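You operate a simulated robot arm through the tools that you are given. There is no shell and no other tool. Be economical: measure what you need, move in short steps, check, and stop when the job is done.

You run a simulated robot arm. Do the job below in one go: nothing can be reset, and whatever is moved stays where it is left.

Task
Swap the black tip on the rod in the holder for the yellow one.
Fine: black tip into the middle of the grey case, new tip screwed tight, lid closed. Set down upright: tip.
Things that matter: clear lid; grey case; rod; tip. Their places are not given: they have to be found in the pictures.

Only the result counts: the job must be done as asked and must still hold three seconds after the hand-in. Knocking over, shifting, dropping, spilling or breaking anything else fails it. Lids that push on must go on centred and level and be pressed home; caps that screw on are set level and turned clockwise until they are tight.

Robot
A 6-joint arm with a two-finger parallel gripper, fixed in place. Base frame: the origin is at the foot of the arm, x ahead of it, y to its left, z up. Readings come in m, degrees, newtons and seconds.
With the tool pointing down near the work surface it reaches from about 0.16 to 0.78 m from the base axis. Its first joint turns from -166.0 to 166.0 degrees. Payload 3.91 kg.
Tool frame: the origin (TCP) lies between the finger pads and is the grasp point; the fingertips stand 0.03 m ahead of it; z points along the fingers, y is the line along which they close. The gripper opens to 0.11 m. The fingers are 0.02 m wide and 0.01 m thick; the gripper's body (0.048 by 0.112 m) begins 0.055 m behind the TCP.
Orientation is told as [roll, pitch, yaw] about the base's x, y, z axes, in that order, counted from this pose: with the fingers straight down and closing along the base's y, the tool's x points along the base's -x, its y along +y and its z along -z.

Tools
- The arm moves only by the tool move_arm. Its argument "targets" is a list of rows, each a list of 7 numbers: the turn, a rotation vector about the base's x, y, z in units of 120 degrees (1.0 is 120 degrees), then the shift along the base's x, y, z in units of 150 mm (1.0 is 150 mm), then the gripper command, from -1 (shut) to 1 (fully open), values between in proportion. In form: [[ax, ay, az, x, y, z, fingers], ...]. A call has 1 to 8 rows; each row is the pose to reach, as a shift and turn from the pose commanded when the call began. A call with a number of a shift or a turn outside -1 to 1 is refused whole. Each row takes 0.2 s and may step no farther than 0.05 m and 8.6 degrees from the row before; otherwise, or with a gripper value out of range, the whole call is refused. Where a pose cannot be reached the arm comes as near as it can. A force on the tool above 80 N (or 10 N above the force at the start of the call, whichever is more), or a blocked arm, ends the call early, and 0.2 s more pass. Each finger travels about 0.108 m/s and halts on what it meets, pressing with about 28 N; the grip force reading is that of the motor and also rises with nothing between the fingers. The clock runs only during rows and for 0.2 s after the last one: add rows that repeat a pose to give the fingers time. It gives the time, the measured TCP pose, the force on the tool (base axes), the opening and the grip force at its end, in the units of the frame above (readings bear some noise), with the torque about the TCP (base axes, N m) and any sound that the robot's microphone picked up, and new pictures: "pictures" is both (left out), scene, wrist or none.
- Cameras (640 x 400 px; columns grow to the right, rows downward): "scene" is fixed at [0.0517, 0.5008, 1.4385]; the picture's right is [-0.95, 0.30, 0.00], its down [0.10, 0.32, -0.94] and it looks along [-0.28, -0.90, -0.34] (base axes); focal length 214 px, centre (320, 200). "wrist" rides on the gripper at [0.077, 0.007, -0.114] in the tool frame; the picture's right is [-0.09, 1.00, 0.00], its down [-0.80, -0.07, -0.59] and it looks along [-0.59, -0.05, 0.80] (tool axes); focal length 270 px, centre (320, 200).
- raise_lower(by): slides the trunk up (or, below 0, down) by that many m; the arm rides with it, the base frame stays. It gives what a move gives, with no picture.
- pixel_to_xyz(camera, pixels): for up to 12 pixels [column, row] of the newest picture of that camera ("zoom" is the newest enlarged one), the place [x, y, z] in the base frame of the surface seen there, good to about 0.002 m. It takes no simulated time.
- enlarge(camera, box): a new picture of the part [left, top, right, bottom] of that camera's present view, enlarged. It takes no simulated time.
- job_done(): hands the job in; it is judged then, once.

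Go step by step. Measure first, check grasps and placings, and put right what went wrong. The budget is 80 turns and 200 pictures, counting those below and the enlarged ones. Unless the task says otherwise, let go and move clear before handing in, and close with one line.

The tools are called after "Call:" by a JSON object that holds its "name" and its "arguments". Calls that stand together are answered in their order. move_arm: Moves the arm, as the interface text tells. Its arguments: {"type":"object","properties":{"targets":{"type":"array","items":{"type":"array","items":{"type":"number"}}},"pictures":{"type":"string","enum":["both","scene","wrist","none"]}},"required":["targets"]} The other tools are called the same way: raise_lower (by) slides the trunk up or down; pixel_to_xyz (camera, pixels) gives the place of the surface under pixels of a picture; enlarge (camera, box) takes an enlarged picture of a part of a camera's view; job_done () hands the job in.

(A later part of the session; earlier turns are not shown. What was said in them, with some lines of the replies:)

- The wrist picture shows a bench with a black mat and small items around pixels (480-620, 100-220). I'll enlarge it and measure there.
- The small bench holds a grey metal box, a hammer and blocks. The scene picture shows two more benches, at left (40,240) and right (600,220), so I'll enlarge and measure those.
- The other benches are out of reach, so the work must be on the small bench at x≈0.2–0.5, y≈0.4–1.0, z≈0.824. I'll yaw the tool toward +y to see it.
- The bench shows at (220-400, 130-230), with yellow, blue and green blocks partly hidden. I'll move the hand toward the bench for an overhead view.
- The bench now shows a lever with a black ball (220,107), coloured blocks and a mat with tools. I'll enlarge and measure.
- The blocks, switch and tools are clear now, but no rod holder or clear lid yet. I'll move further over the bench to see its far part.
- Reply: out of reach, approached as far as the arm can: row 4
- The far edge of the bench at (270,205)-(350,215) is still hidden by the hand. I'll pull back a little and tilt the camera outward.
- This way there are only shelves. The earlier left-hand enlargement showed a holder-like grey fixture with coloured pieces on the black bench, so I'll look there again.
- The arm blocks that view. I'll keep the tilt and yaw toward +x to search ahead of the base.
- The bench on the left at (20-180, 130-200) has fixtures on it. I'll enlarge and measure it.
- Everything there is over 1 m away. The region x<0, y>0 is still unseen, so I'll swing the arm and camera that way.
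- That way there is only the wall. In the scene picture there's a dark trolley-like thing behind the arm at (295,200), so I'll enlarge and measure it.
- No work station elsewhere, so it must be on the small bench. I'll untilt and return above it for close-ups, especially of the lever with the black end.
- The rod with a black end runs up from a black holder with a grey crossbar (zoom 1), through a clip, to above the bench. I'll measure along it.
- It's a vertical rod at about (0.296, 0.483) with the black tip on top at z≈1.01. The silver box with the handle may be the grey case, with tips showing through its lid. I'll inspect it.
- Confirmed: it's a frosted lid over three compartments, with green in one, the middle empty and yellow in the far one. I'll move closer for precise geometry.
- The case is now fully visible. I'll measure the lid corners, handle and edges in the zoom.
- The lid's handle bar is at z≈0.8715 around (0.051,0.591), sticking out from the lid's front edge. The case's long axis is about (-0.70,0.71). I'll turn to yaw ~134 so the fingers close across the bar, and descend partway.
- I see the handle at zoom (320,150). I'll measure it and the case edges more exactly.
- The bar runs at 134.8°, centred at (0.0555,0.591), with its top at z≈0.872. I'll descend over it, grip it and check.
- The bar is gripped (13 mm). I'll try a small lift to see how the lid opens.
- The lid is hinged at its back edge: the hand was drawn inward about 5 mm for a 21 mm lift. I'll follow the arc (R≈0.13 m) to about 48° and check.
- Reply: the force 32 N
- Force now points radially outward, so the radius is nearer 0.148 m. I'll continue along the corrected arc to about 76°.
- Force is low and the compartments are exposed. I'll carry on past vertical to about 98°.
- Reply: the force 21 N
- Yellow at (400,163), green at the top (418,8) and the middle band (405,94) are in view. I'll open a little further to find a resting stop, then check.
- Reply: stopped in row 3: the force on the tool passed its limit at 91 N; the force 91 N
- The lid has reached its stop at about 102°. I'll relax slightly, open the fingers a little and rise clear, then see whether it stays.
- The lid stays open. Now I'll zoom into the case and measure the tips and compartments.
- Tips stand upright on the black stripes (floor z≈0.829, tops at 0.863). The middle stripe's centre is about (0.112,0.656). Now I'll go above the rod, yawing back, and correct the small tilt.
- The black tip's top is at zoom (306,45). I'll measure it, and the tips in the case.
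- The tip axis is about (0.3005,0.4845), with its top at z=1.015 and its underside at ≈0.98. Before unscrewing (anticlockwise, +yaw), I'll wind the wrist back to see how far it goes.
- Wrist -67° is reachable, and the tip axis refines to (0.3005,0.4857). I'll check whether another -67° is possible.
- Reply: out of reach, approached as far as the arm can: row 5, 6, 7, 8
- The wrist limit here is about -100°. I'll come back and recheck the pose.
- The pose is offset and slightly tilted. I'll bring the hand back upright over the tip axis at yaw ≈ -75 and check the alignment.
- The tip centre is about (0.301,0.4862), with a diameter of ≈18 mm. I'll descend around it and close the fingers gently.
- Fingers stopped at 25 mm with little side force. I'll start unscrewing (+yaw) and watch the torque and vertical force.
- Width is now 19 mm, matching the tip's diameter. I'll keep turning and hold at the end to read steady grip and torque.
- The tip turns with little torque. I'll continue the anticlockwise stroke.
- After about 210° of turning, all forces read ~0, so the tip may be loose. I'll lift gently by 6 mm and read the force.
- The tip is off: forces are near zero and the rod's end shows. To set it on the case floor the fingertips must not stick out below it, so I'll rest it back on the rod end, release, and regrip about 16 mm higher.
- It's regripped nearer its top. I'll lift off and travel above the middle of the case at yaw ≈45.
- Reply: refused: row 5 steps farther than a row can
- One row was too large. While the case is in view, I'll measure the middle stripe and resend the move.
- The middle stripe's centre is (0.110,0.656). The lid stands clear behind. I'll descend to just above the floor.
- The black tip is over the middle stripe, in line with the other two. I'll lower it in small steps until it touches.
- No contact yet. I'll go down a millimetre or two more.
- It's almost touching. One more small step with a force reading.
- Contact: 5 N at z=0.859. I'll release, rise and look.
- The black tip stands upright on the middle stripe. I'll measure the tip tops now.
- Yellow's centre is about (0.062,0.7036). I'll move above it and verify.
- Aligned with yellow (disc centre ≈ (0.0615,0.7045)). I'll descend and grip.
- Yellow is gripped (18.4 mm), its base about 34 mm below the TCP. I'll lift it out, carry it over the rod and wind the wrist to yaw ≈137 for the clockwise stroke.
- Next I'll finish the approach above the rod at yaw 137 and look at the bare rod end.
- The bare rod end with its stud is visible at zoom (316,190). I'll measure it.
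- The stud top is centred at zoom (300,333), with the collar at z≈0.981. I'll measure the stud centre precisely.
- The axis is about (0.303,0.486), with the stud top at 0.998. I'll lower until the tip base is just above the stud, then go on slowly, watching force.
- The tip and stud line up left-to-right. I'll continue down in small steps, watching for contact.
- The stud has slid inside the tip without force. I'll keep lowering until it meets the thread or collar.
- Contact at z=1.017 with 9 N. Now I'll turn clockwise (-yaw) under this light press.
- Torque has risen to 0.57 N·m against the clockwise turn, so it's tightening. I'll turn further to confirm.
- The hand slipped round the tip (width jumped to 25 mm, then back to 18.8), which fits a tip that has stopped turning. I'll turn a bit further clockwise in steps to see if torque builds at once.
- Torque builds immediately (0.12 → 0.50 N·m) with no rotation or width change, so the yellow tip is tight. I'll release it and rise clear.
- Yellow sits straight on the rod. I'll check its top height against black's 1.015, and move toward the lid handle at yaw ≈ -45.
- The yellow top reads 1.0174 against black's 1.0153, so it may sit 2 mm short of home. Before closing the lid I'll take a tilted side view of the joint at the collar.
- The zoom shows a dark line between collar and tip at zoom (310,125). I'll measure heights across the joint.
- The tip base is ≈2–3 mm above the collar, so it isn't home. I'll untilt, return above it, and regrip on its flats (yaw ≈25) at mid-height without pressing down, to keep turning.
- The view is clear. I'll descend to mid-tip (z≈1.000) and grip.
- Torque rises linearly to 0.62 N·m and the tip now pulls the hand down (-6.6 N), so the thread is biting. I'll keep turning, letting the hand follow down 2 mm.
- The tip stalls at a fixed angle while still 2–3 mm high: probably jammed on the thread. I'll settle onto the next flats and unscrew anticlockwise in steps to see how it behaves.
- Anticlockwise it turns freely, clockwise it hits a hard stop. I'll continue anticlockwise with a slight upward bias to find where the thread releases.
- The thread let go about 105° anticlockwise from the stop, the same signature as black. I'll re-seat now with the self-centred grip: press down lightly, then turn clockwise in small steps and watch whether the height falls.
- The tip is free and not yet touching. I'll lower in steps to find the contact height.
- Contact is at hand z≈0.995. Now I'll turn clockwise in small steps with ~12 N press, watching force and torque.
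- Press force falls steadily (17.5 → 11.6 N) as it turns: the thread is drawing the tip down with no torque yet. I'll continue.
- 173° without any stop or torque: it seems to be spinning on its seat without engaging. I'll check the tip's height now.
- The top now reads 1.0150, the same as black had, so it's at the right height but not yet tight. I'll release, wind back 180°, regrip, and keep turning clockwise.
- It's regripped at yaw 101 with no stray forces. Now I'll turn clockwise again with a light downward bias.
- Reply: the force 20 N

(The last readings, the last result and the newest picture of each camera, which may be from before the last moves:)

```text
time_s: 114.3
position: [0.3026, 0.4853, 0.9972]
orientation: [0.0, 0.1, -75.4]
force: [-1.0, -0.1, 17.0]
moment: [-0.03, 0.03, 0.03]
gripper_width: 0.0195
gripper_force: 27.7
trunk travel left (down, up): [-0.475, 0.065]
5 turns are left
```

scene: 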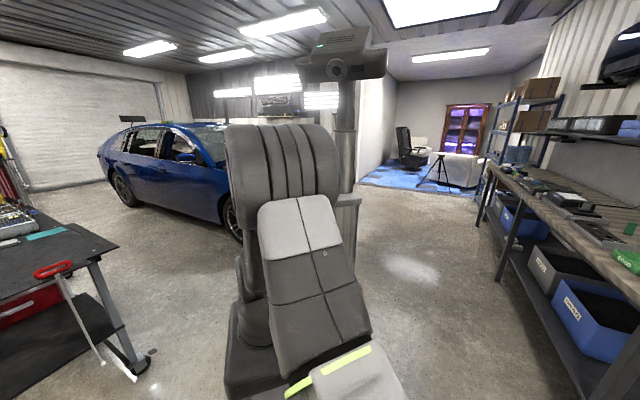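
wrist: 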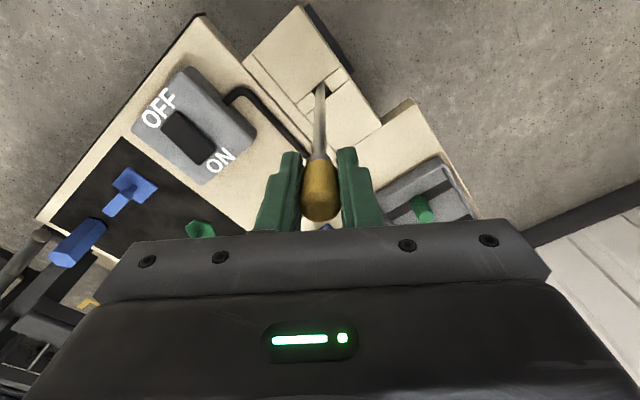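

Five turns are left and the tip still spins freely, so I'll try again the way that engaged the first time. I'll lift it fully off the stud, wind back to yaw ≈102 in the air, lower it, press it home and turn clockwise, all in this reply.

Call:
{"name": "move_arm", "arguments": {"targets": [[0, 0, 0, 0, 0, 0.05, -1], [0, 0, 0, 0, 0, 0.11, -1], [0, 0, 0, 0, 0, 0.18, -1], [0, 0, 0.07, 0, 0, 0.18, -1], [0, 0, 0.14, 0, 0, 0.18, -1], [0, 0, 0.21, 0, 0, 0.18, -1], [0, 0, 0.28, 0, 0, 0.18, -1], [0, 0, 0.35, 0, 0, 0.18, -1]], "pictures": "none"}}

Call:
{"name": "move_arm", "arguments": {"targets": [[0, 0, 0.07, 0, 0, 0, -1], [0, 0, 0.14, 0, 0, 0, -1], [0, 0, 0.21, 0, 0, 0, -1], [0, 0, 0.28, 0, 0, 0, -1], [0, 0, 0.35, 0, 0, 0, -1], [0, 0, 0.42, 0, 0, 0, -1], [0, 0, 0.49, 0, 0, 0, -1], [0, 0, 0.56, 0, 0, 0, -1]], "pictures": "none"}}

Call:
{"name": "move_arm", "arguments": {"targets": [[0, 0, 0.07, 0, 0, 0, -1], [0, 0, 0.14, 0, 0, 0, -1], [0, 0, 0.21, 0, 0, 0, -1], [0, 0, 0.28, 0, 0, 0, -1], [0, 0, 0.35, 0, 0, 0, -1], [0, 0, 0.42, 0, 0, 0, -1], [0, 0, 0.49, 0, 0, 0, -1], [0, 0, 0.56, 0, 0, 0, -1]], "pictures": "wrist"}}

Call:
{"name": "move_arm", "arguments": {"targets": [[0, 0, 0, 0, 0, -0.05, -1], [0, 0, 0, 0, 0, -0.1, -1], [0, 0, 0, 0, 0, -0.14, -1], [0, 0, 0, 0, 0, -0.155, -1], [0, 0, 0, 0, 0, -0.155, -1]], "pictures": "none"}}

Call:
{"name": "move_arm", "arguments": {"targets": [[0, 0, 0, 0, 0, -0.013, -1], [0, 0, 0, 0, 0, -0.025, -1], [0, 0, 0, 0, 0, -0.025, -1]], "pictures": "none"}}

Call:
{"name": "move_arm", "arguments": {"targets": [[0, 0, -0.07, 0, 0, 0, -1], [0, 0, -0.14, 0, 0, 0, -1], [0, 0, -0.21, 0, 0, 0, -1]], "pictures": "none"}}

Call:
{"name": "move_arm", "arguments": {"targets": [[0, 0, -0.07, 0, 0, 0, -1], [0, 0, -0.14, 0, 0, 0, -1], [0, 0, -0.21, 0, 0, 0, -1]], "pictures": "none"}}

Call:
{"name": "move_arm", "arguments": {"targets": [[0, 0, -0.07, 0, 0, 0, -1], [0, 0, -0.14, 0, 0, 0, -1], [0, 0, -0.21, 0, 0, 0, -1]], "pictures": "none"}}

Call:
{"name": "move_arm", "arguments": {"targets": [[0, 0, -0.07, 0, 0, 0, -1], [0, 0, -0.14, 0, 0, 0, -1], [0, 0, -0.21, 0, 0, 0, -1]], "pictures": "none"}}

Call:
{"name": "move_arm", "arguments": {"targets": [[0, 0, -0.07, 0, 0, 0, -1], [0, 0, -0.14, 0, 0, 0, -1], [0, 0, -0.21, 0, 0, 0, -1]], "pictures": "none"}}

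Call:
{"name": "move_arm", "arguments": {"targets": [[0, 0, -0.07, 0, 0, 0, -1], [0, 0, -0.14, 0, 0, 0, -1], [0, 0, -0.21, 0, 0, 0, -1]], "pictures": "wrist"}}

Call:
{"name": "pixel_to_xyz", "arguments": {"camera": "wrist", "pixels": [[320, 200], [320, 205], [320, 210], [315, 205], [325, 205], [320, 165], [320, 160], [320, 155]]}}

```text
time_s: 116.1
position: [0.3025, 0.4866, 1.0219]
orientation: [0.0, 0.0, -33.1]
force: [-0.5, 0.6, 1.2]
moment: [-0.01, -0.02, 0.0]
gripper_width: 0.0193
gripper_force: 28.0
trunk travel left (down, up): [-0.475, 0.065]
```

```text
time_s: 117.9
position: [0.3031, 0.4858, 1.022]
orientation: [0.0, -0.1, 34.0]
force: [-0.9, 0.0, 0.1]
moment: [0.03, -0.01, 0.02]
gripper_width: 0.0194
gripper_force: 28.2
trunk travel left (down, up): [-0.475, 0.065]
```

```text
time_s: 119.7
position: [0.3005, 0.4852, 1.0216]
orientation: [0.0, 0.0, 101.3]
force: [-0.1, 0.0, 0.0]
moment: [0.01, -0.02, 0.02]
gripper_width: 0.0192
gripper_force: 27.9
trunk travel left (down, up): [-0.475, 0.065]
```

wrist: 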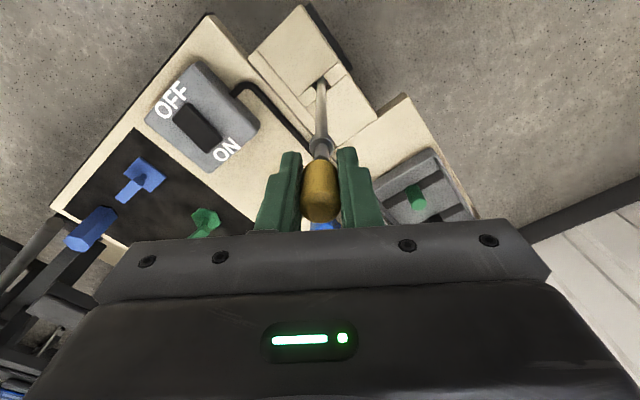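

```text
time_s: 120.9
position: [0.3019, 0.4846, 1.0001]
orientation: [0.0, 0.1, 101.1]
force: [-0.3, 0.2, 17.9]
moment: [-0.05, -0.04, -0.03]
gripper_width: 0.0188
gripper_force: 28.2
trunk travel left (down, up): [-0.475, 0.065]
```

```text
time_s: 121.7
position: [0.3021, 0.4831, 0.998]
orientation: [-0.1, -0.1, 101.1]
force: [-1.4, 0.0, 21.4]
moment: [-0.12, -0.01, 0.03]
gripper_width: 0.019
gripper_force: 28.0
trunk travel left (down, up): [-0.475, 0.065]
```

```text
time_s: 122.5
position: [0.3026, 0.4851, 0.9972]
orientation: [0.0, -0.1, 75.8]
force: [-0.2, -1.0, 19.7]
moment: [-0.13, 0.07, 0.04]
gripper_width: 0.019
gripper_force: 28.0
trunk travel left (down, up): [-0.475, 0.065]
```

```text
time_s: 123.3
position: [0.3011, 0.4846, 0.996]
orientation: [-0.1, -0.1, 50.6]
force: [1.6, -1.0, 18.6]
moment: [-0.06, 0.09, -0.01]
gripper_width: 0.019
gripper_force: 27.7
trunk travel left (down, up): [-0.475, 0.065]
```

```text
time_s: 124.1
position: [0.3024, 0.4855, 0.9951]
orientation: [0.0, -0.1, 25.4]
force: [1.5, -0.8, 18.2]
moment: [-0.01, 0.06, 0.03]
gripper_width: 0.019
gripper_force: 27.8
trunk travel left (down, up): [-0.475, 0.065]
```

```text
time_s: 124.9
position: [0.3019, 0.4843, 0.9972]
orientation: [0.2, -0.1, 0.2]
force: [1.4, -0.7, 18.7]
moment: [-0.03, 0.11, 0.04]
gripper_width: 0.019
gripper_force: 27.4
trunk travel left (down, up): [-0.475, 0.065]
```

```text
time_s: 125.7
position: [0.3026, 0.4853, 0.9967]
orientation: [0.0, 0.1, -25.0]
force: [0.7, -0.6, 16.6]
moment: [0.07, 0.05, 0.03]
gripper_width: 0.019
gripper_force: 28.1
trunk travel left (down, up): [-0.475, 0.065]
```

```text
time_s: 126.5
position: [0.3009, 0.4844, 0.9954]
orientation: [0.0, 0.0, -50.1]
force: [1.4, -1.4, 14.7]
moment: [0.09, 0.03, 0.01]
gripper_width: 0.019
gripper_force: 27.0
trunk travel left (down, up): [-0.475, 0.065]
```

wrist: 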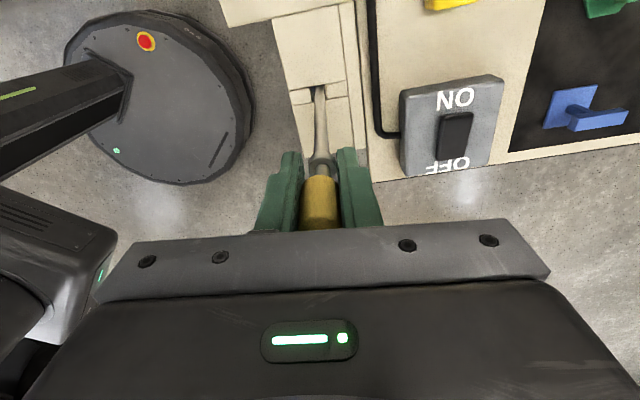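

```text
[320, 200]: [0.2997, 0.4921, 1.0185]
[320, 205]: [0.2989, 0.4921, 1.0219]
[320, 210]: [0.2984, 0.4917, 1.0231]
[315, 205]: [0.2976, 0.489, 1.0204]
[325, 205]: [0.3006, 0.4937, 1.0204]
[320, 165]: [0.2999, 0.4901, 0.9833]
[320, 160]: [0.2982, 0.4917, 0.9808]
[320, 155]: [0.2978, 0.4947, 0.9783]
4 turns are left
```

The picture shows the tip stopped on top of the stud: the stud and collar are visible, and the hand slid down the tip. I'll lift, wind to yaw ≈118, and do a small pressed spiral search so the tip drops over the stud.

Call:
{"name": "move_arm", "arguments": {"targets": [[0, 0, 0, 0, 0, 0.03, -1], [0, 0, 0.07, 0, 0, 0.03, -1], [0, 0, 0.14, 0, 0, 0.03, -1], [0, 0, 0.21, 0, 0, 0.03, -1], [0, 0, 0.28, 0, 0, 0.03, -1], [0, 0, 0.35, 0, 0, 0.03, -1], [0, 0, 0.42, 0, 0, 0.03, -1], [0, 0, 0.49, 0, 0, 0.03, -1]], "pictures": "none"}}

Call:
{"name": "move_arm", "arguments": {"targets": [[0, 0, 0.07, 0, 0, 0, -1], [0, 0, 0.14, 0, 0, 0, -1], [0, 0, 0.21, 0, 0, 0, -1], [0, 0, 0.28, 0, 0, 0, -1], [0, 0, 0.35, 0, 0, 0, -1], [0, 0, 0.42, 0, 0, 0, -1], [0, 0, 0.49, 0, 0, 0, -1], [0, 0, 0.56, 0, 0, 0, -1]], "pictures": "none"}}

Call:
{"name": "move_arm", "arguments": {"targets": [[0, 0, 0.07, 0, 0, 0, -1], [0, 0, 0.14, 0, 0, 0, -1], [0, 0, 0.21, 0, 0, 0, -1], [0, 0, 0.28, 0, 0, 0, -1], [0, 0, 0.35, 0, 0, 0, -1], [0, 0, 0.35, 0, 0, 0, -1]], "pictures": "wrist"}}

Call:
{"name": "enlarge", "arguments": {"camera": "wrist", "box": [290, 90, 350, 230]}}

Call:
{"name": "move_arm", "arguments": {"targets": [[0, 0, 0, 0, 0, -0.028, -1], [0, 0, 0, 0, 0, -0.028, -1], [0, 0, 0, 0.0067, 0, -0.028, -1], [0, 0, 0, 0.0047, 0.0047, -0.028, -1], [0, 0, 0, 0, 0.0067, -0.028, -1], [0, 0, 0, -0.0047, 0.0047, -0.028, -1], [0, 0, 0, -0.0067, 0, -0.028, -1], [0, 0, 0, -0.0047, -0.0047, -0.028, -1]], "pictures": "none"}}

Call:
{"name": "move_arm", "arguments": {"targets": [[0, 0, 0, 0.0047, -0.002, 0, -1], [0, 0, 0, 0.0093, 0, 0, -1], [0, 0, 0, 0.0147, 0.0047, 0, -1], [0, 0, 0, 0.0117, 0.0117, 0, -1], [0, 0, 0, 0.0047, 0.0147, 0, -1], [0, 0, 0, -0.0024, 0.0117, 0, -1], [0, 0, 0, -0.0053, 0.0047, 0, -1], [0, 0, 0, -0.0024, -0.0024, 0, -1]], "pictures": "none"}}

Call:
{"name": "move_arm", "arguments": {"targets": [[0, 0, 0, 0.0071, -0.0029, 0, -1], [0, 0, 0, 0.0141, 0, 0, -1], [0, 0, 0, 0.0204, 0.0071, 0, -1], [0, 0, 0, 0.0165, 0.0165, 0, -1], [0, 0, 0, 0.0071, 0.0204, 0, -1], [0, 0, 0, -0.0023, 0.0165, 0, -1], [0, 0, 0, -0.0063, 0.0071, 0, -1], [0, 0, 0, -0.0023, -0.0023, 0, -1]], "pictures": "none"}}

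Call:
{"name": "move_arm", "arguments": {"targets": [[0, 0, 0, 0.0094, -0.0039, 0, -1], [0, 0, 0, 0.0188, 0, 0, -1], [0, 0, 0, 0.0161, 0.0094, 0, -1], [0, 0, 0, 0.0094, 0.0094, 0, -1], [0, 0, 0, 0.0094, 0.0094, -0.02, -1], [0, 0, 0, 0.0094, 0.0094, -0.02, -1]], "pictures": "wrist"}}

Call:
{"name": "enlarge", "arguments": {"camera": "wrist", "box": [290, 90, 350, 230]}}

Call:
{"name": "pixel_to_xyz", "arguments": {"camera": "zoom", "pixels": [[320, 200], [320, 180], [320, 160], [320, 150], [320, 140], [320, 120], [320, 240], [320, 280], [320, 320], [320, 350]]}}

```text
time_s: 128.3
position: [0.302, 0.485, 1.001]
orientation: [0.0, 0.0, 8.7]
force: [0.3, 0.6, -0.1]
moment: [0.02, -0.04, 0.0]
gripper_width: 0.0187
gripper_force: 28.0
trunk travel left (down, up): [-0.475, 0.065]
```

```text
time_s: 130.1
position: [0.3026, 0.4861, 1.0009]
orientation: [0.0, -0.1, 76.1]
force: [0.1, 0.6, 0.0]
moment: [0.01, 0.0, 0.01]
gripper_width: 0.0189
gripper_force: 28.1
trunk travel left (down, up): [-0.475, 0.065]
```

```text
time_s: 131.5
position: [0.3018, 0.4852, 1.0003]
orientation: [0.1, 0.1, 118.0]
force: [-0.4, 0.3, -0.6]
moment: [-0.01, 0.0, 0.0]
gripper_width: 0.0188
gripper_force: 27.4
trunk travel left (down, up): [-0.475, 0.065]
```

wrist: 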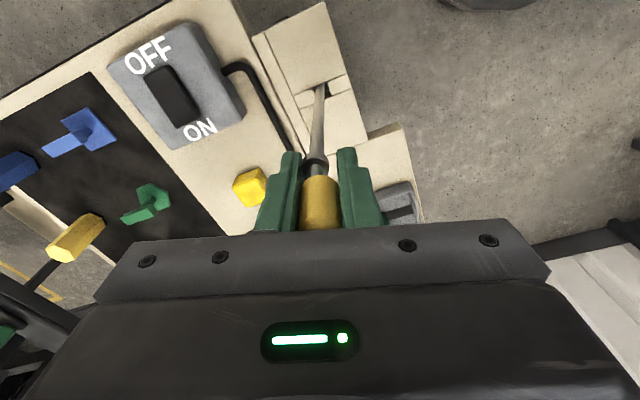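

```text
2.86 times, centred on (320, 160) of wrist
```

zoom: 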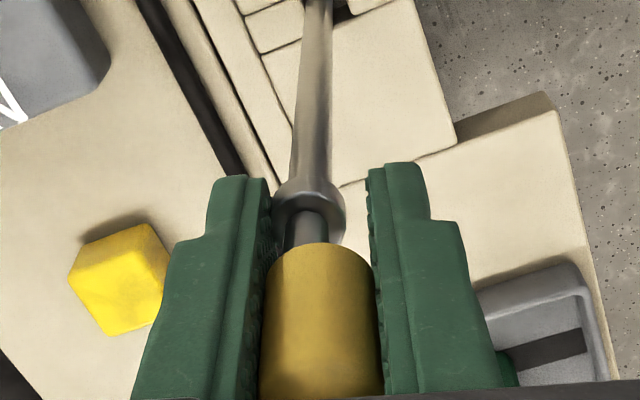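

```text
time_s: 133.3
position: [0.3012, 0.4855, 0.9961]
orientation: [-0.1, -0.1, 117.8]
force: [-0.4, 0.8, 9.7]
moment: [0.09, -0.06, 0.01]
gripper_width: 0.0191
gripper_force: 27.9
trunk travel left (down, up): [-0.475, 0.065]
```

```text
time_s: 135.1
position: [0.3019, 0.4854, 0.996]
orientation: [0.0, -0.2, 117.9]
force: [-0.9, 0.1, 7.2]
moment: [0.05, -0.02, -0.01]
gripper_width: 0.0193
gripper_force: 28.0
trunk travel left (down, up): [-0.475, 0.065]
```

```text
time_s: 136.9
position: [0.3006, 0.485, 0.996]
orientation: [-0.1, -0.1, 117.9]
force: [-0.5, 0.5, 6.3]
moment: [0.01, -0.06, -0.01]
gripper_width: 0.0191
gripper_force: 27.6
trunk travel left (down, up): [-0.475, 0.065]
```

```text
time_s: 138.3
position: [0.3021, 0.4856, 0.9921]
orientation: [0.0, 0.1, 117.8]
force: [0.1, -0.3, 0.6]
moment: [-0.02, -0.02, 0.01]
gripper_width: 0.019
gripper_force: 27.9
trunk travel left (down, up): [-0.475, 0.065]
```

wrist: 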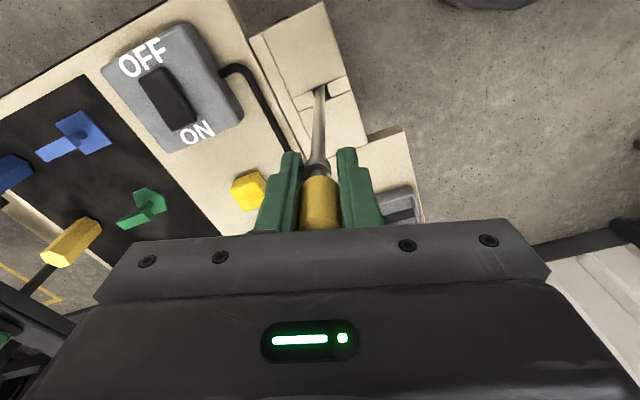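

```text
2.86 times, centred on (320, 160) of wrist
```

zoom: 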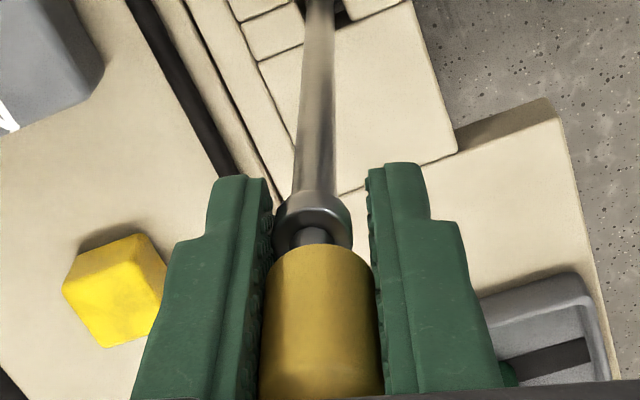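

```text
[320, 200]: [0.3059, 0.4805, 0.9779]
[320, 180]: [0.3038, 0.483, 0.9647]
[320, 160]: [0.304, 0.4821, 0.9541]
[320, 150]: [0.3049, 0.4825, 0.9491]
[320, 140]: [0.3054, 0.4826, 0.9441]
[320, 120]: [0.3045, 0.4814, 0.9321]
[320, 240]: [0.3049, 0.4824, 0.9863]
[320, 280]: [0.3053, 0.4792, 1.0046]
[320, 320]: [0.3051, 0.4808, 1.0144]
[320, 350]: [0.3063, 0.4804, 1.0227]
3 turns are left
```

The spiral worked: after lowering 3 mm more, force is ~0 and the tip is over the stud. Now I'll lower to the seat in steps, press, and turn clockwise about 200° with readings.

Call:
{"name": "move_arm", "arguments": {"targets": [[0, 0, 0, 0, 0, -0.015, -1], [0, 0, 0, 0, 0, -0.03, -1], [0, 0, 0, 0, 0, -0.05, -1], [0, 0, 0, 0, 0, -0.05, -1]], "pictures": "none"}}

Call:
{"name": "move_arm", "arguments": {"targets": [[0, 0, 0, 0, 0, -0.01, -1], [0, 0, 0, 0, 0, -0.02, -1], [0, 0, 0, 0, 0, -0.02, -1]], "pictures": "none"}}

Call:
{"name": "move_arm", "arguments": {"targets": [[0, 0, 0, 0, 0, -0.013, -1], [0, 0, 0, 0, 0, -0.013, -1]], "pictures": "none"}}

Call:
{"name": "move_arm", "arguments": {"targets": [[0, 0, 0, 0, 0, -0.013, -1], [0, 0, 0, 0, 0, -0.013, -1]], "pictures": "none"}}

Call:
{"name": "move_arm", "arguments": {"targets": [[0, 0, -0.07, 0, 0, 0, -1], [0, 0, -0.14, 0, 0, 0, -1], [0, 0, -0.21, 0, 0, 0, -1]], "pictures": "none"}}

Call:
{"name": "move_arm", "arguments": {"targets": [[0, 0, -0.07, 0, 0, 0, -1], [0, 0, -0.14, 0, 0, 0, -1], [0, 0, -0.21, 0, 0, 0, -1]], "pictures": "none"}}

Call:
{"name": "move_arm", "arguments": {"targets": [[0, 0, -0.07, 0, 0, 0, -1], [0, 0, -0.14, 0, 0, 0, -1], [0, 0, -0.21, 0, 0, 0, -1]], "pictures": "none"}}

Call:
{"name": "move_arm", "arguments": {"targets": [[0, 0, -0.07, 0, 0, 0, -1], [0, 0, -0.14, 0, 0, 0, -1], [0, 0, -0.21, 0, 0, 0, -1]], "pictures": "none"}}

Call:
{"name": "move_arm", "arguments": {"targets": [[0, 0, -0.07, 0, 0, 0, -1], [0, 0, -0.14, 0, 0, 0, -1], [0, 0, -0.21, 0, 0, 0, -1]], "pictures": "none"}}

Call:
{"name": "move_arm", "arguments": {"targets": [[0, 0, -0.07, 0, 0, 0, -1], [0, 0, -0.14, 0, 0, 0, -1], [0, 0, -0.21, 0, 0, 0, -1]], "pictures": "none"}}

Call:
{"name": "move_arm", "arguments": {"targets": [[0, 0, -0.07, 0, 0, 0, -1], [0, 0, -0.14, 0, 0, 0, -1], [0, 0, -0.21, 0, 0, 0, -1]], "pictures": "none"}}

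Call:
{"name": "move_arm", "arguments": {"targets": [[0, 0, -0.07, 0, 0, 0, -1], [0, 0, -0.14, 0, 0, 0, -1], [0, 0, -0.21, 0, 0, 0, -1]], "pictures": "wrist"}}

Call:
{"name": "enlarge", "arguments": {"camera": "wrist", "box": [290, 90, 350, 230]}}

Call:
{"name": "pixel_to_xyz", "arguments": {"camera": "zoom", "pixels": [[320, 180], [320, 190], [320, 200], [320, 210], [320, 225], [320, 260], [320, 300], [320, 340], [320, 370]]}}

```text
time_s: 139.3
position: [0.3023, 0.4861, 0.9849]
orientation: [0.0, -0.1, 118.0]
force: [-0.2, 0.9, -1.0]
moment: [0.01, -0.01, -0.04]
gripper_width: 0.0189
gripper_force: 27.6
trunk travel left (down, up): [-0.475, 0.065]
```

```text
time_s: 140.1
position: [0.3027, 0.486, 0.9819]
orientation: [0.0, 0.0, 117.8]
force: [-0.2, -0.6, 1.5]
moment: [0.0, -0.01, -0.02]
gripper_width: 0.0189
gripper_force: 28.2
trunk travel left (down, up): [-0.475, 0.065]
```

```text
time_s: 140.7
position: [0.3015, 0.4846, 0.9821]
orientation: [-0.2, -0.2, 117.9]
force: [1.0, 0.2, 17.6]
moment: [0.01, 0.05, 0.0]
gripper_width: 0.0191
gripper_force: 27.9
trunk travel left (down, up): [-0.475, 0.065]
```

```text
time_s: 141.3
position: [0.3003, 0.4855, 0.9795]
orientation: [-0.2, -0.1, 117.9]
force: [0.2, 0.0, 22.7]
moment: [0.02, 0.02, 0.03]
gripper_width: 0.0192
gripper_force: 27.5
trunk travel left (down, up): [-0.475, 0.065]
```

```text
time_s: 142.1
position: [0.3018, 0.485, 0.9793]
orientation: [-0.1, -0.1, 92.7]
force: [-0.1, 0.1, 18.4]
moment: [0.03, 0.01, 0.57]
gripper_width: 0.0195
gripper_force: 27.9
trunk travel left (down, up): [-0.475, 0.065]
```

```text
time_s: 142.9
position: [0.3021, 0.4855, 0.9789]
orientation: [-0.1, -0.1, 67.4]
force: [-1.0, 1.3, 13.7]
moment: [-0.01, -0.02, 0.86]
gripper_width: 0.0213
gripper_force: 28.2
trunk travel left (down, up): [-0.475, 0.065]
```

```text
time_s: 143.7
position: [0.3017, 0.4858, 0.9796]
orientation: [-0.1, 0.0, 42.1]
force: [-0.9, 1.8, 9.1]
moment: [-0.04, -0.06, 0.03]
gripper_width: 0.023
gripper_force: 27.8
trunk travel left (down, up): [-0.475, 0.065]
```

```text
time_s: 144.5
position: [0.3014, 0.4849, 0.9804]
orientation: [-0.1, 0.0, 17.0]
force: [-1.8, 0.9, 5.9]
moment: [-0.06, -0.07, 0.18]
gripper_width: 0.0187
gripper_force: 28.5
trunk travel left (down, up): [-0.475, 0.065]
```

```text
time_s: 145.3
position: [0.3023, 0.4867, 0.9788]
orientation: [0.0, -0.1, -8.1]
force: [0.3, 0.2, 6.9]
moment: [-0.09, -0.06, 0.75]
gripper_width: 0.0189
gripper_force: 27.6
trunk travel left (down, up): [-0.475, 0.065]
```

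```text
time_s: 146.1
position: [0.3027, 0.4853, 0.9774]
orientation: [-0.1, 0.0, -33.5]
force: [1.0, -0.7, 9.1]
moment: [-0.1, -0.02, 0.52]
gripper_width: 0.0259
gripper_force: 28.0
trunk travel left (down, up): [-0.475, 0.065]
```

```text
time_s: 146.9
position: [0.3024, 0.4862, 0.9787]
orientation: [0.0, 0.0, -58.6]
force: [1.0, -1.2, 10.2]
moment: [-0.1, 0.0, -0.04]
gripper_width: 0.0201
gripper_force: 27.5
trunk travel left (down, up): [-0.475, 0.065]
```

```text
time_s: 147.7
position: [0.3015, 0.4861, 0.9784]
orientation: [0.0, -0.1, -83.9]
force: [-1.2, 0.2, 7.4]
moment: [-0.06, -0.02, 0.42]
gripper_width: 0.0191
gripper_force: 27.8
trunk travel left (down, up): [-0.475, 0.065]
```

wrist: 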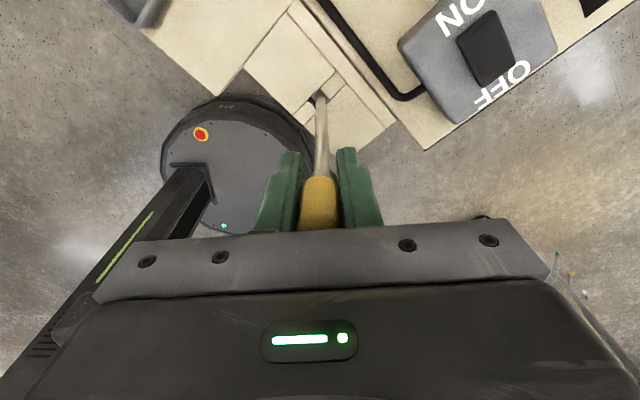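

```text
2.86 times, centred on (320, 160) of wrist
```

zoom: 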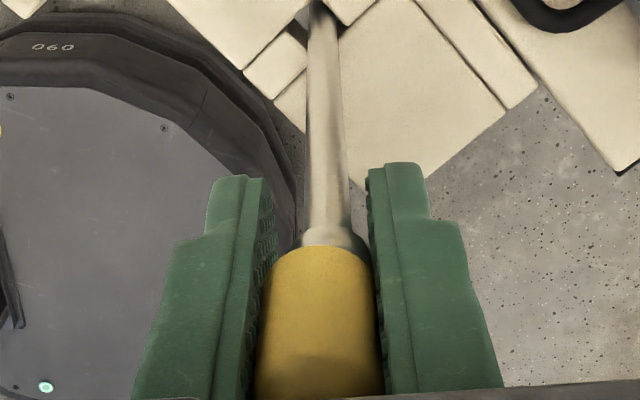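

```text
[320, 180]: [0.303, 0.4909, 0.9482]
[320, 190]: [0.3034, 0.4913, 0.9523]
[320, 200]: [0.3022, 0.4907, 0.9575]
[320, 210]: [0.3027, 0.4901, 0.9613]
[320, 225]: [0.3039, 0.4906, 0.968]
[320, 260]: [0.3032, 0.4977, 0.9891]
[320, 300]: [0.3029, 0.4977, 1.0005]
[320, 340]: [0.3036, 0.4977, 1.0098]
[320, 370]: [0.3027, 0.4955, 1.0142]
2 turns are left
```

The tip engaged this time: torque hit a hard stop of 0.6–0.9 N·m at each set of flats, so it's tight. Now I'll release, rise, go over the open lid's bar, grip it, and swing it closed along the fitted arc (R≈0.141 m), press, let go and look.

Call:
{"name": "move_arm", "arguments": {"targets": [[0, 0, 0, 0, 0, 0, -0.8], [0, 0, 0, 0, 0, 0, -0.5], [0, 0, 0, 0, 0, 0, -0.2], [0, 0, 0, 0, 0, 0.2, -0.2], [0, 0, 0, 0, 0, 0.5, -0.2], [0, 0, 0, 0, 0, 0.8, -0.2], [0, 0, 0.07, 0, 0, 0.9, -0.2], [0, 0, 0.14, 0, 0, 0.9, -0.2]], "pictures": "wrist"}}

Call:
{"name": "move_arm", "arguments": {"targets": [[0, 0, 0.045, -0.1, 0.19, 0, -0.3], [0, 0, 0.09, -0.2, 0.38, 0, -0.4], [0, 0, 0.135, -0.3, 0.57, 0, -0.4], [0, 0, 0.18, -0.404, 0.766, 0, -0.4]], "pictures": "none"}}

Call:
{"name": "move_arm", "arguments": {"targets": [[0, 0, 0, -0.1, 0.19, 0, -0.4], [0, 0, 0, -0.2, 0.38, 0, -0.4], [0, 0, 0, -0.3, 0.57, 0, -0.4], [0, 0, 0, -0.404, 0.766, 0, -0.4], [0, 0, 0, -0.404, 0.766, 0, -0.4]], "pictures": "wrist"}}

Call:
{"name": "move_arm", "arguments": {"targets": [[0, 0, 0, 0, 0, -0.3, -0.4], [0, 0, 0, 0, 0, -0.55, -0.4], [0, 0, 0, 0, 0, -0.75, -0.4], [0, 0, 0, 0, 0, -0.827, -0.4], [0, 0, 0, 0, 0, -0.827, -0.7], [0, 0, 0, 0, 0, -0.827, -1], [0, 0, 0, 0, 0, -0.827, -1], [0, 0, 0, 0, 0, -0.827, -1]], "pictures": "wrist"}}

Call:
{"name": "move_arm", "arguments": {"targets": [[0, 0, 0, -0.065, -0.065, 0.025, -1], [0, 0, 0, -0.158, -0.157, 0.039, -1], [0, 0, 0, -0.251, -0.249, 0.034, -1], [0, 0, 0, -0.343, -0.34, 0.011, -1], [0, 0, 0, -0.431, -0.428, -0.029, -1], [0, 0, 0, -0.515, -0.511, -0.087, -1], [0, 0, 0, -0.592, -0.587, -0.16, -1], [0, 0, 0, -0.661, -0.656, -0.248, -1]], "pictures": "wrist"}}

Call:
{"name": "move_arm", "arguments": {"targets": [[0, 0, 0, -0.06, -0.06, -0.1, -1], [0, 0, 0, -0.109, -0.108, -0.211, -1], [0, 0, 0, -0.147, -0.146, -0.331, -1], [0, 0, 0, -0.173, -0.171, -0.457, -1], [0, 0, 0, -0.181, -0.18, -0.525, -1], [0, 0, 0, -0.181, -0.18, -0.55, -1], [0, 0, 0, -0.181, -0.18, -0.55, -1]], "pictures": "wrist"}}

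Call:
{"name": "move_arm", "arguments": {"targets": [[0, 0, 0, 0, 0, 0, -0.8], [0, 0, 0, 0, 0, 0, -0.55], [0, 0, 0, 0, 0, 0, -0.5], [0, 0, 0, 0, 0, 0.2, -0.5], [0, 0, 0, 0, 0, 0.45, -0.5], [0, 0, 0, 0, 0, 0.75, -0.5], [0, 0, 0, 0, 0, 1, -0.5]], "pictures": "both"}}

Call:
{"name": "enlarge", "arguments": {"camera": "wrist", "box": [200, 0, 440, 230]}}

Call:
{"name": "pixel_to_xyz", "arguments": {"camera": "wrist", "pixels": [[320, 130], [320, 110], [315, 90], [340, 100], [360, 100], [380, 100], [360, 60], [340, 60], [310, 130], [330, 130]]}}

```text
time_s: 149.5
position: [0.3027, 0.4858, 1.1139]
orientation: [0.0, -0.1, -66.8]
force: [-0.2, -0.3, -0.5]
moment: [0.02, 0.01, -0.02]
gripper_width: 0.0441
gripper_force: 0.0
trunk travel left (down, up): [-0.475, 0.065]
```

wrist: 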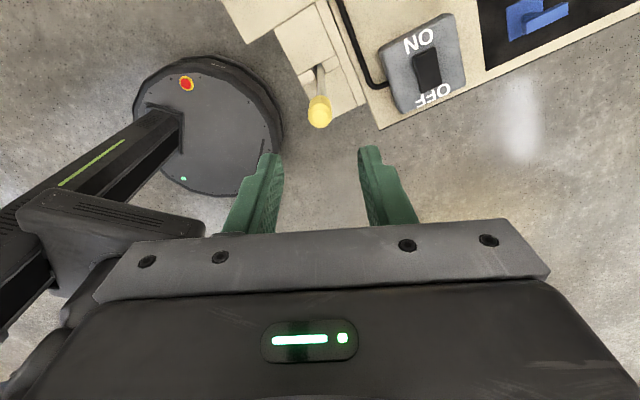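

```text
time_s: 150.5
position: [0.24, 0.6019, 1.1139]
orientation: [-0.2, -0.1, -45.3]
force: [-0.3, 0.2, -0.3]
moment: [0.01, 0.0, 0.0]
gripper_width: 0.0331
gripper_force: 0.1
trunk travel left (down, up): [-0.475, 0.065]
```

```text
time_s: 151.7
position: [0.1821, 0.7163, 1.1135]
orientation: [0.0, 0.0, -45.3]
force: [-0.3, 0.8, 0.7]
moment: [0.03, 0.04, -0.01]
gripper_width: 0.0328
gripper_force: 0.0
trunk travel left (down, up): [-0.475, 0.065]
```

wrist: 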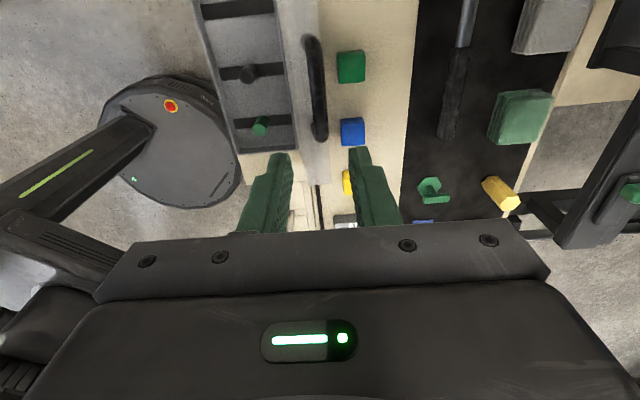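

```text
time_s: 153.5
position: [0.1805, 0.7164, 0.9903]
orientation: [0.0, 0.0, -45.4]
force: [-2.8, -3.3, -2.6]
moment: [0.03, 0.15, 0.27]
gripper_width: 0.0135
gripper_force: 45.0
trunk travel left (down, up): [-0.475, 0.065]
```

wrist: 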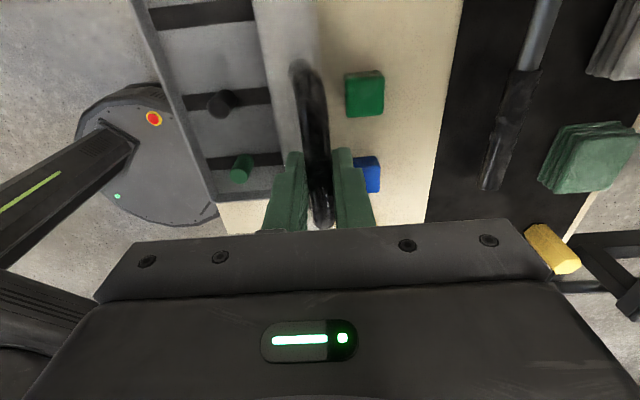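

```text
time_s: 155.3
position: [0.0818, 0.616, 0.9511]
orientation: [-0.1, 0.0, -45.3]
force: [4.0, -1.3, -1.7]
moment: [-0.01, -0.22, -0.29]
gripper_width: 0.0133
gripper_force: 45.3
trunk travel left (down, up): [-0.475, 0.065]
```

wrist: 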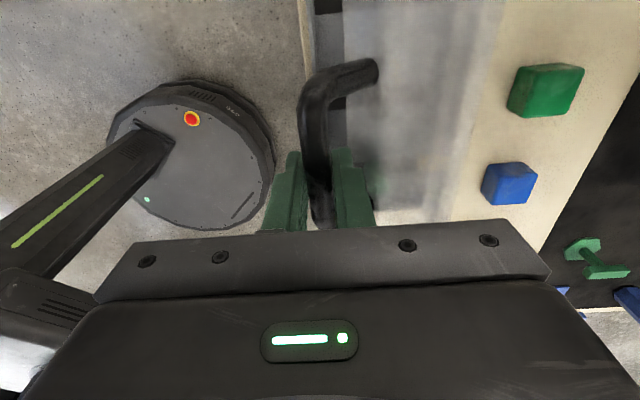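

```text
time_s: 156.9
position: [0.0554, 0.5915, 0.8727]
orientation: [0.2, 0.2, -45.3]
force: [4.4, 4.0, 23.4]
moment: [-0.53, -0.66, -0.5]
gripper_width: 0.0133
gripper_force: 45.3
trunk travel left (down, up): [-0.475, 0.065]
```

wrist: 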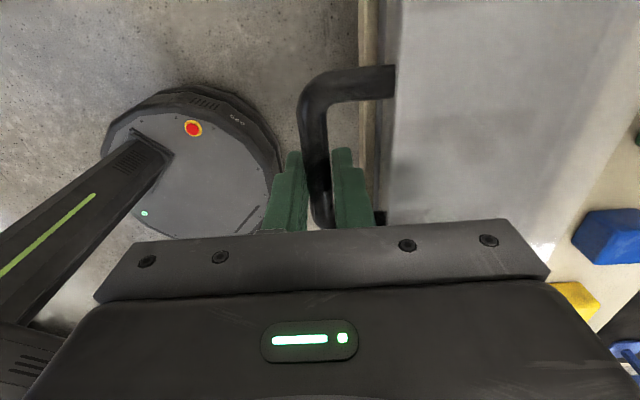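

```text
time_s: 158.5
position: [0.0564, 0.5881, 1.0212]
orientation: [0.0, -0.1, -45.3]
force: [0.0, -0.1, 0.1]
moment: [-0.04, 0.0, 0.02]
gripper_width: 0.0274
gripper_force: 0.0
trunk travel left (down, up): [-0.475, 0.065]
```

scene: 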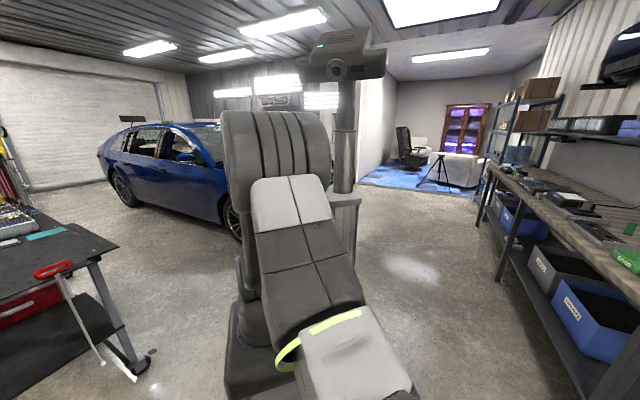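
wrist: 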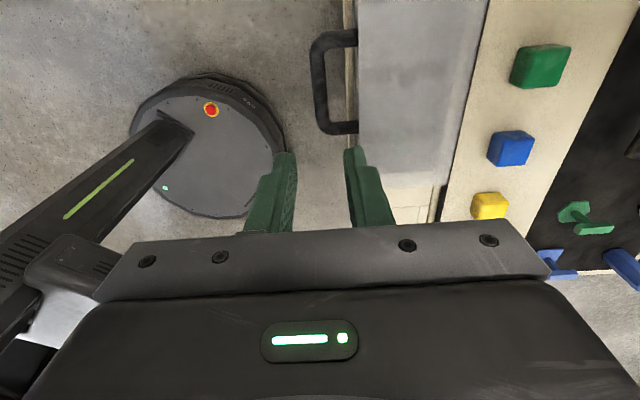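

```text
1.74 times, centred on (320, 115) of wrist
```

zoom: 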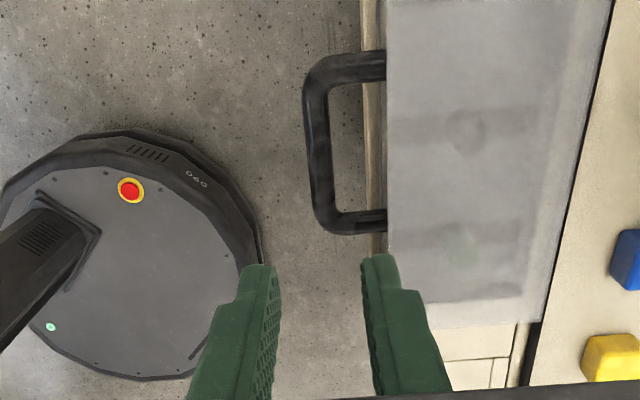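

```text
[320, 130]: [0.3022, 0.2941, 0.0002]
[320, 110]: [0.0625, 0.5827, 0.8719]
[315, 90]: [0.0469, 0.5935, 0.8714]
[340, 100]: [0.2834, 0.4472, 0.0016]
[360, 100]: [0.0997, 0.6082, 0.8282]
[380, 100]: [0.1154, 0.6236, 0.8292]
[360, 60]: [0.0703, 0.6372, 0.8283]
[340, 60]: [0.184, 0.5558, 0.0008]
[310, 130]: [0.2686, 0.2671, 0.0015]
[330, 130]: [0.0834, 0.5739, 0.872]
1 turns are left
```

The lid is shut: its handle is back at z≈0.872, where it started, and the black tip shows through it on the middle stripe at zoom (465,130). The yellow tip is on the rod and the hand is clear, so I'm handing in.

Call:
{"name": "job_done", "arguments": {}}

```text
The job is handed in.
```

I handed the job in. The black tip stands upright in the middle of the grey case, the yellow tip is screwed onto the rod up to a hard stop, and the lid is closed. I didn't re-check the yellow tip's final height: an earlier try jammed 2–3 mm above the collar, so I can't be sure it's fully home.
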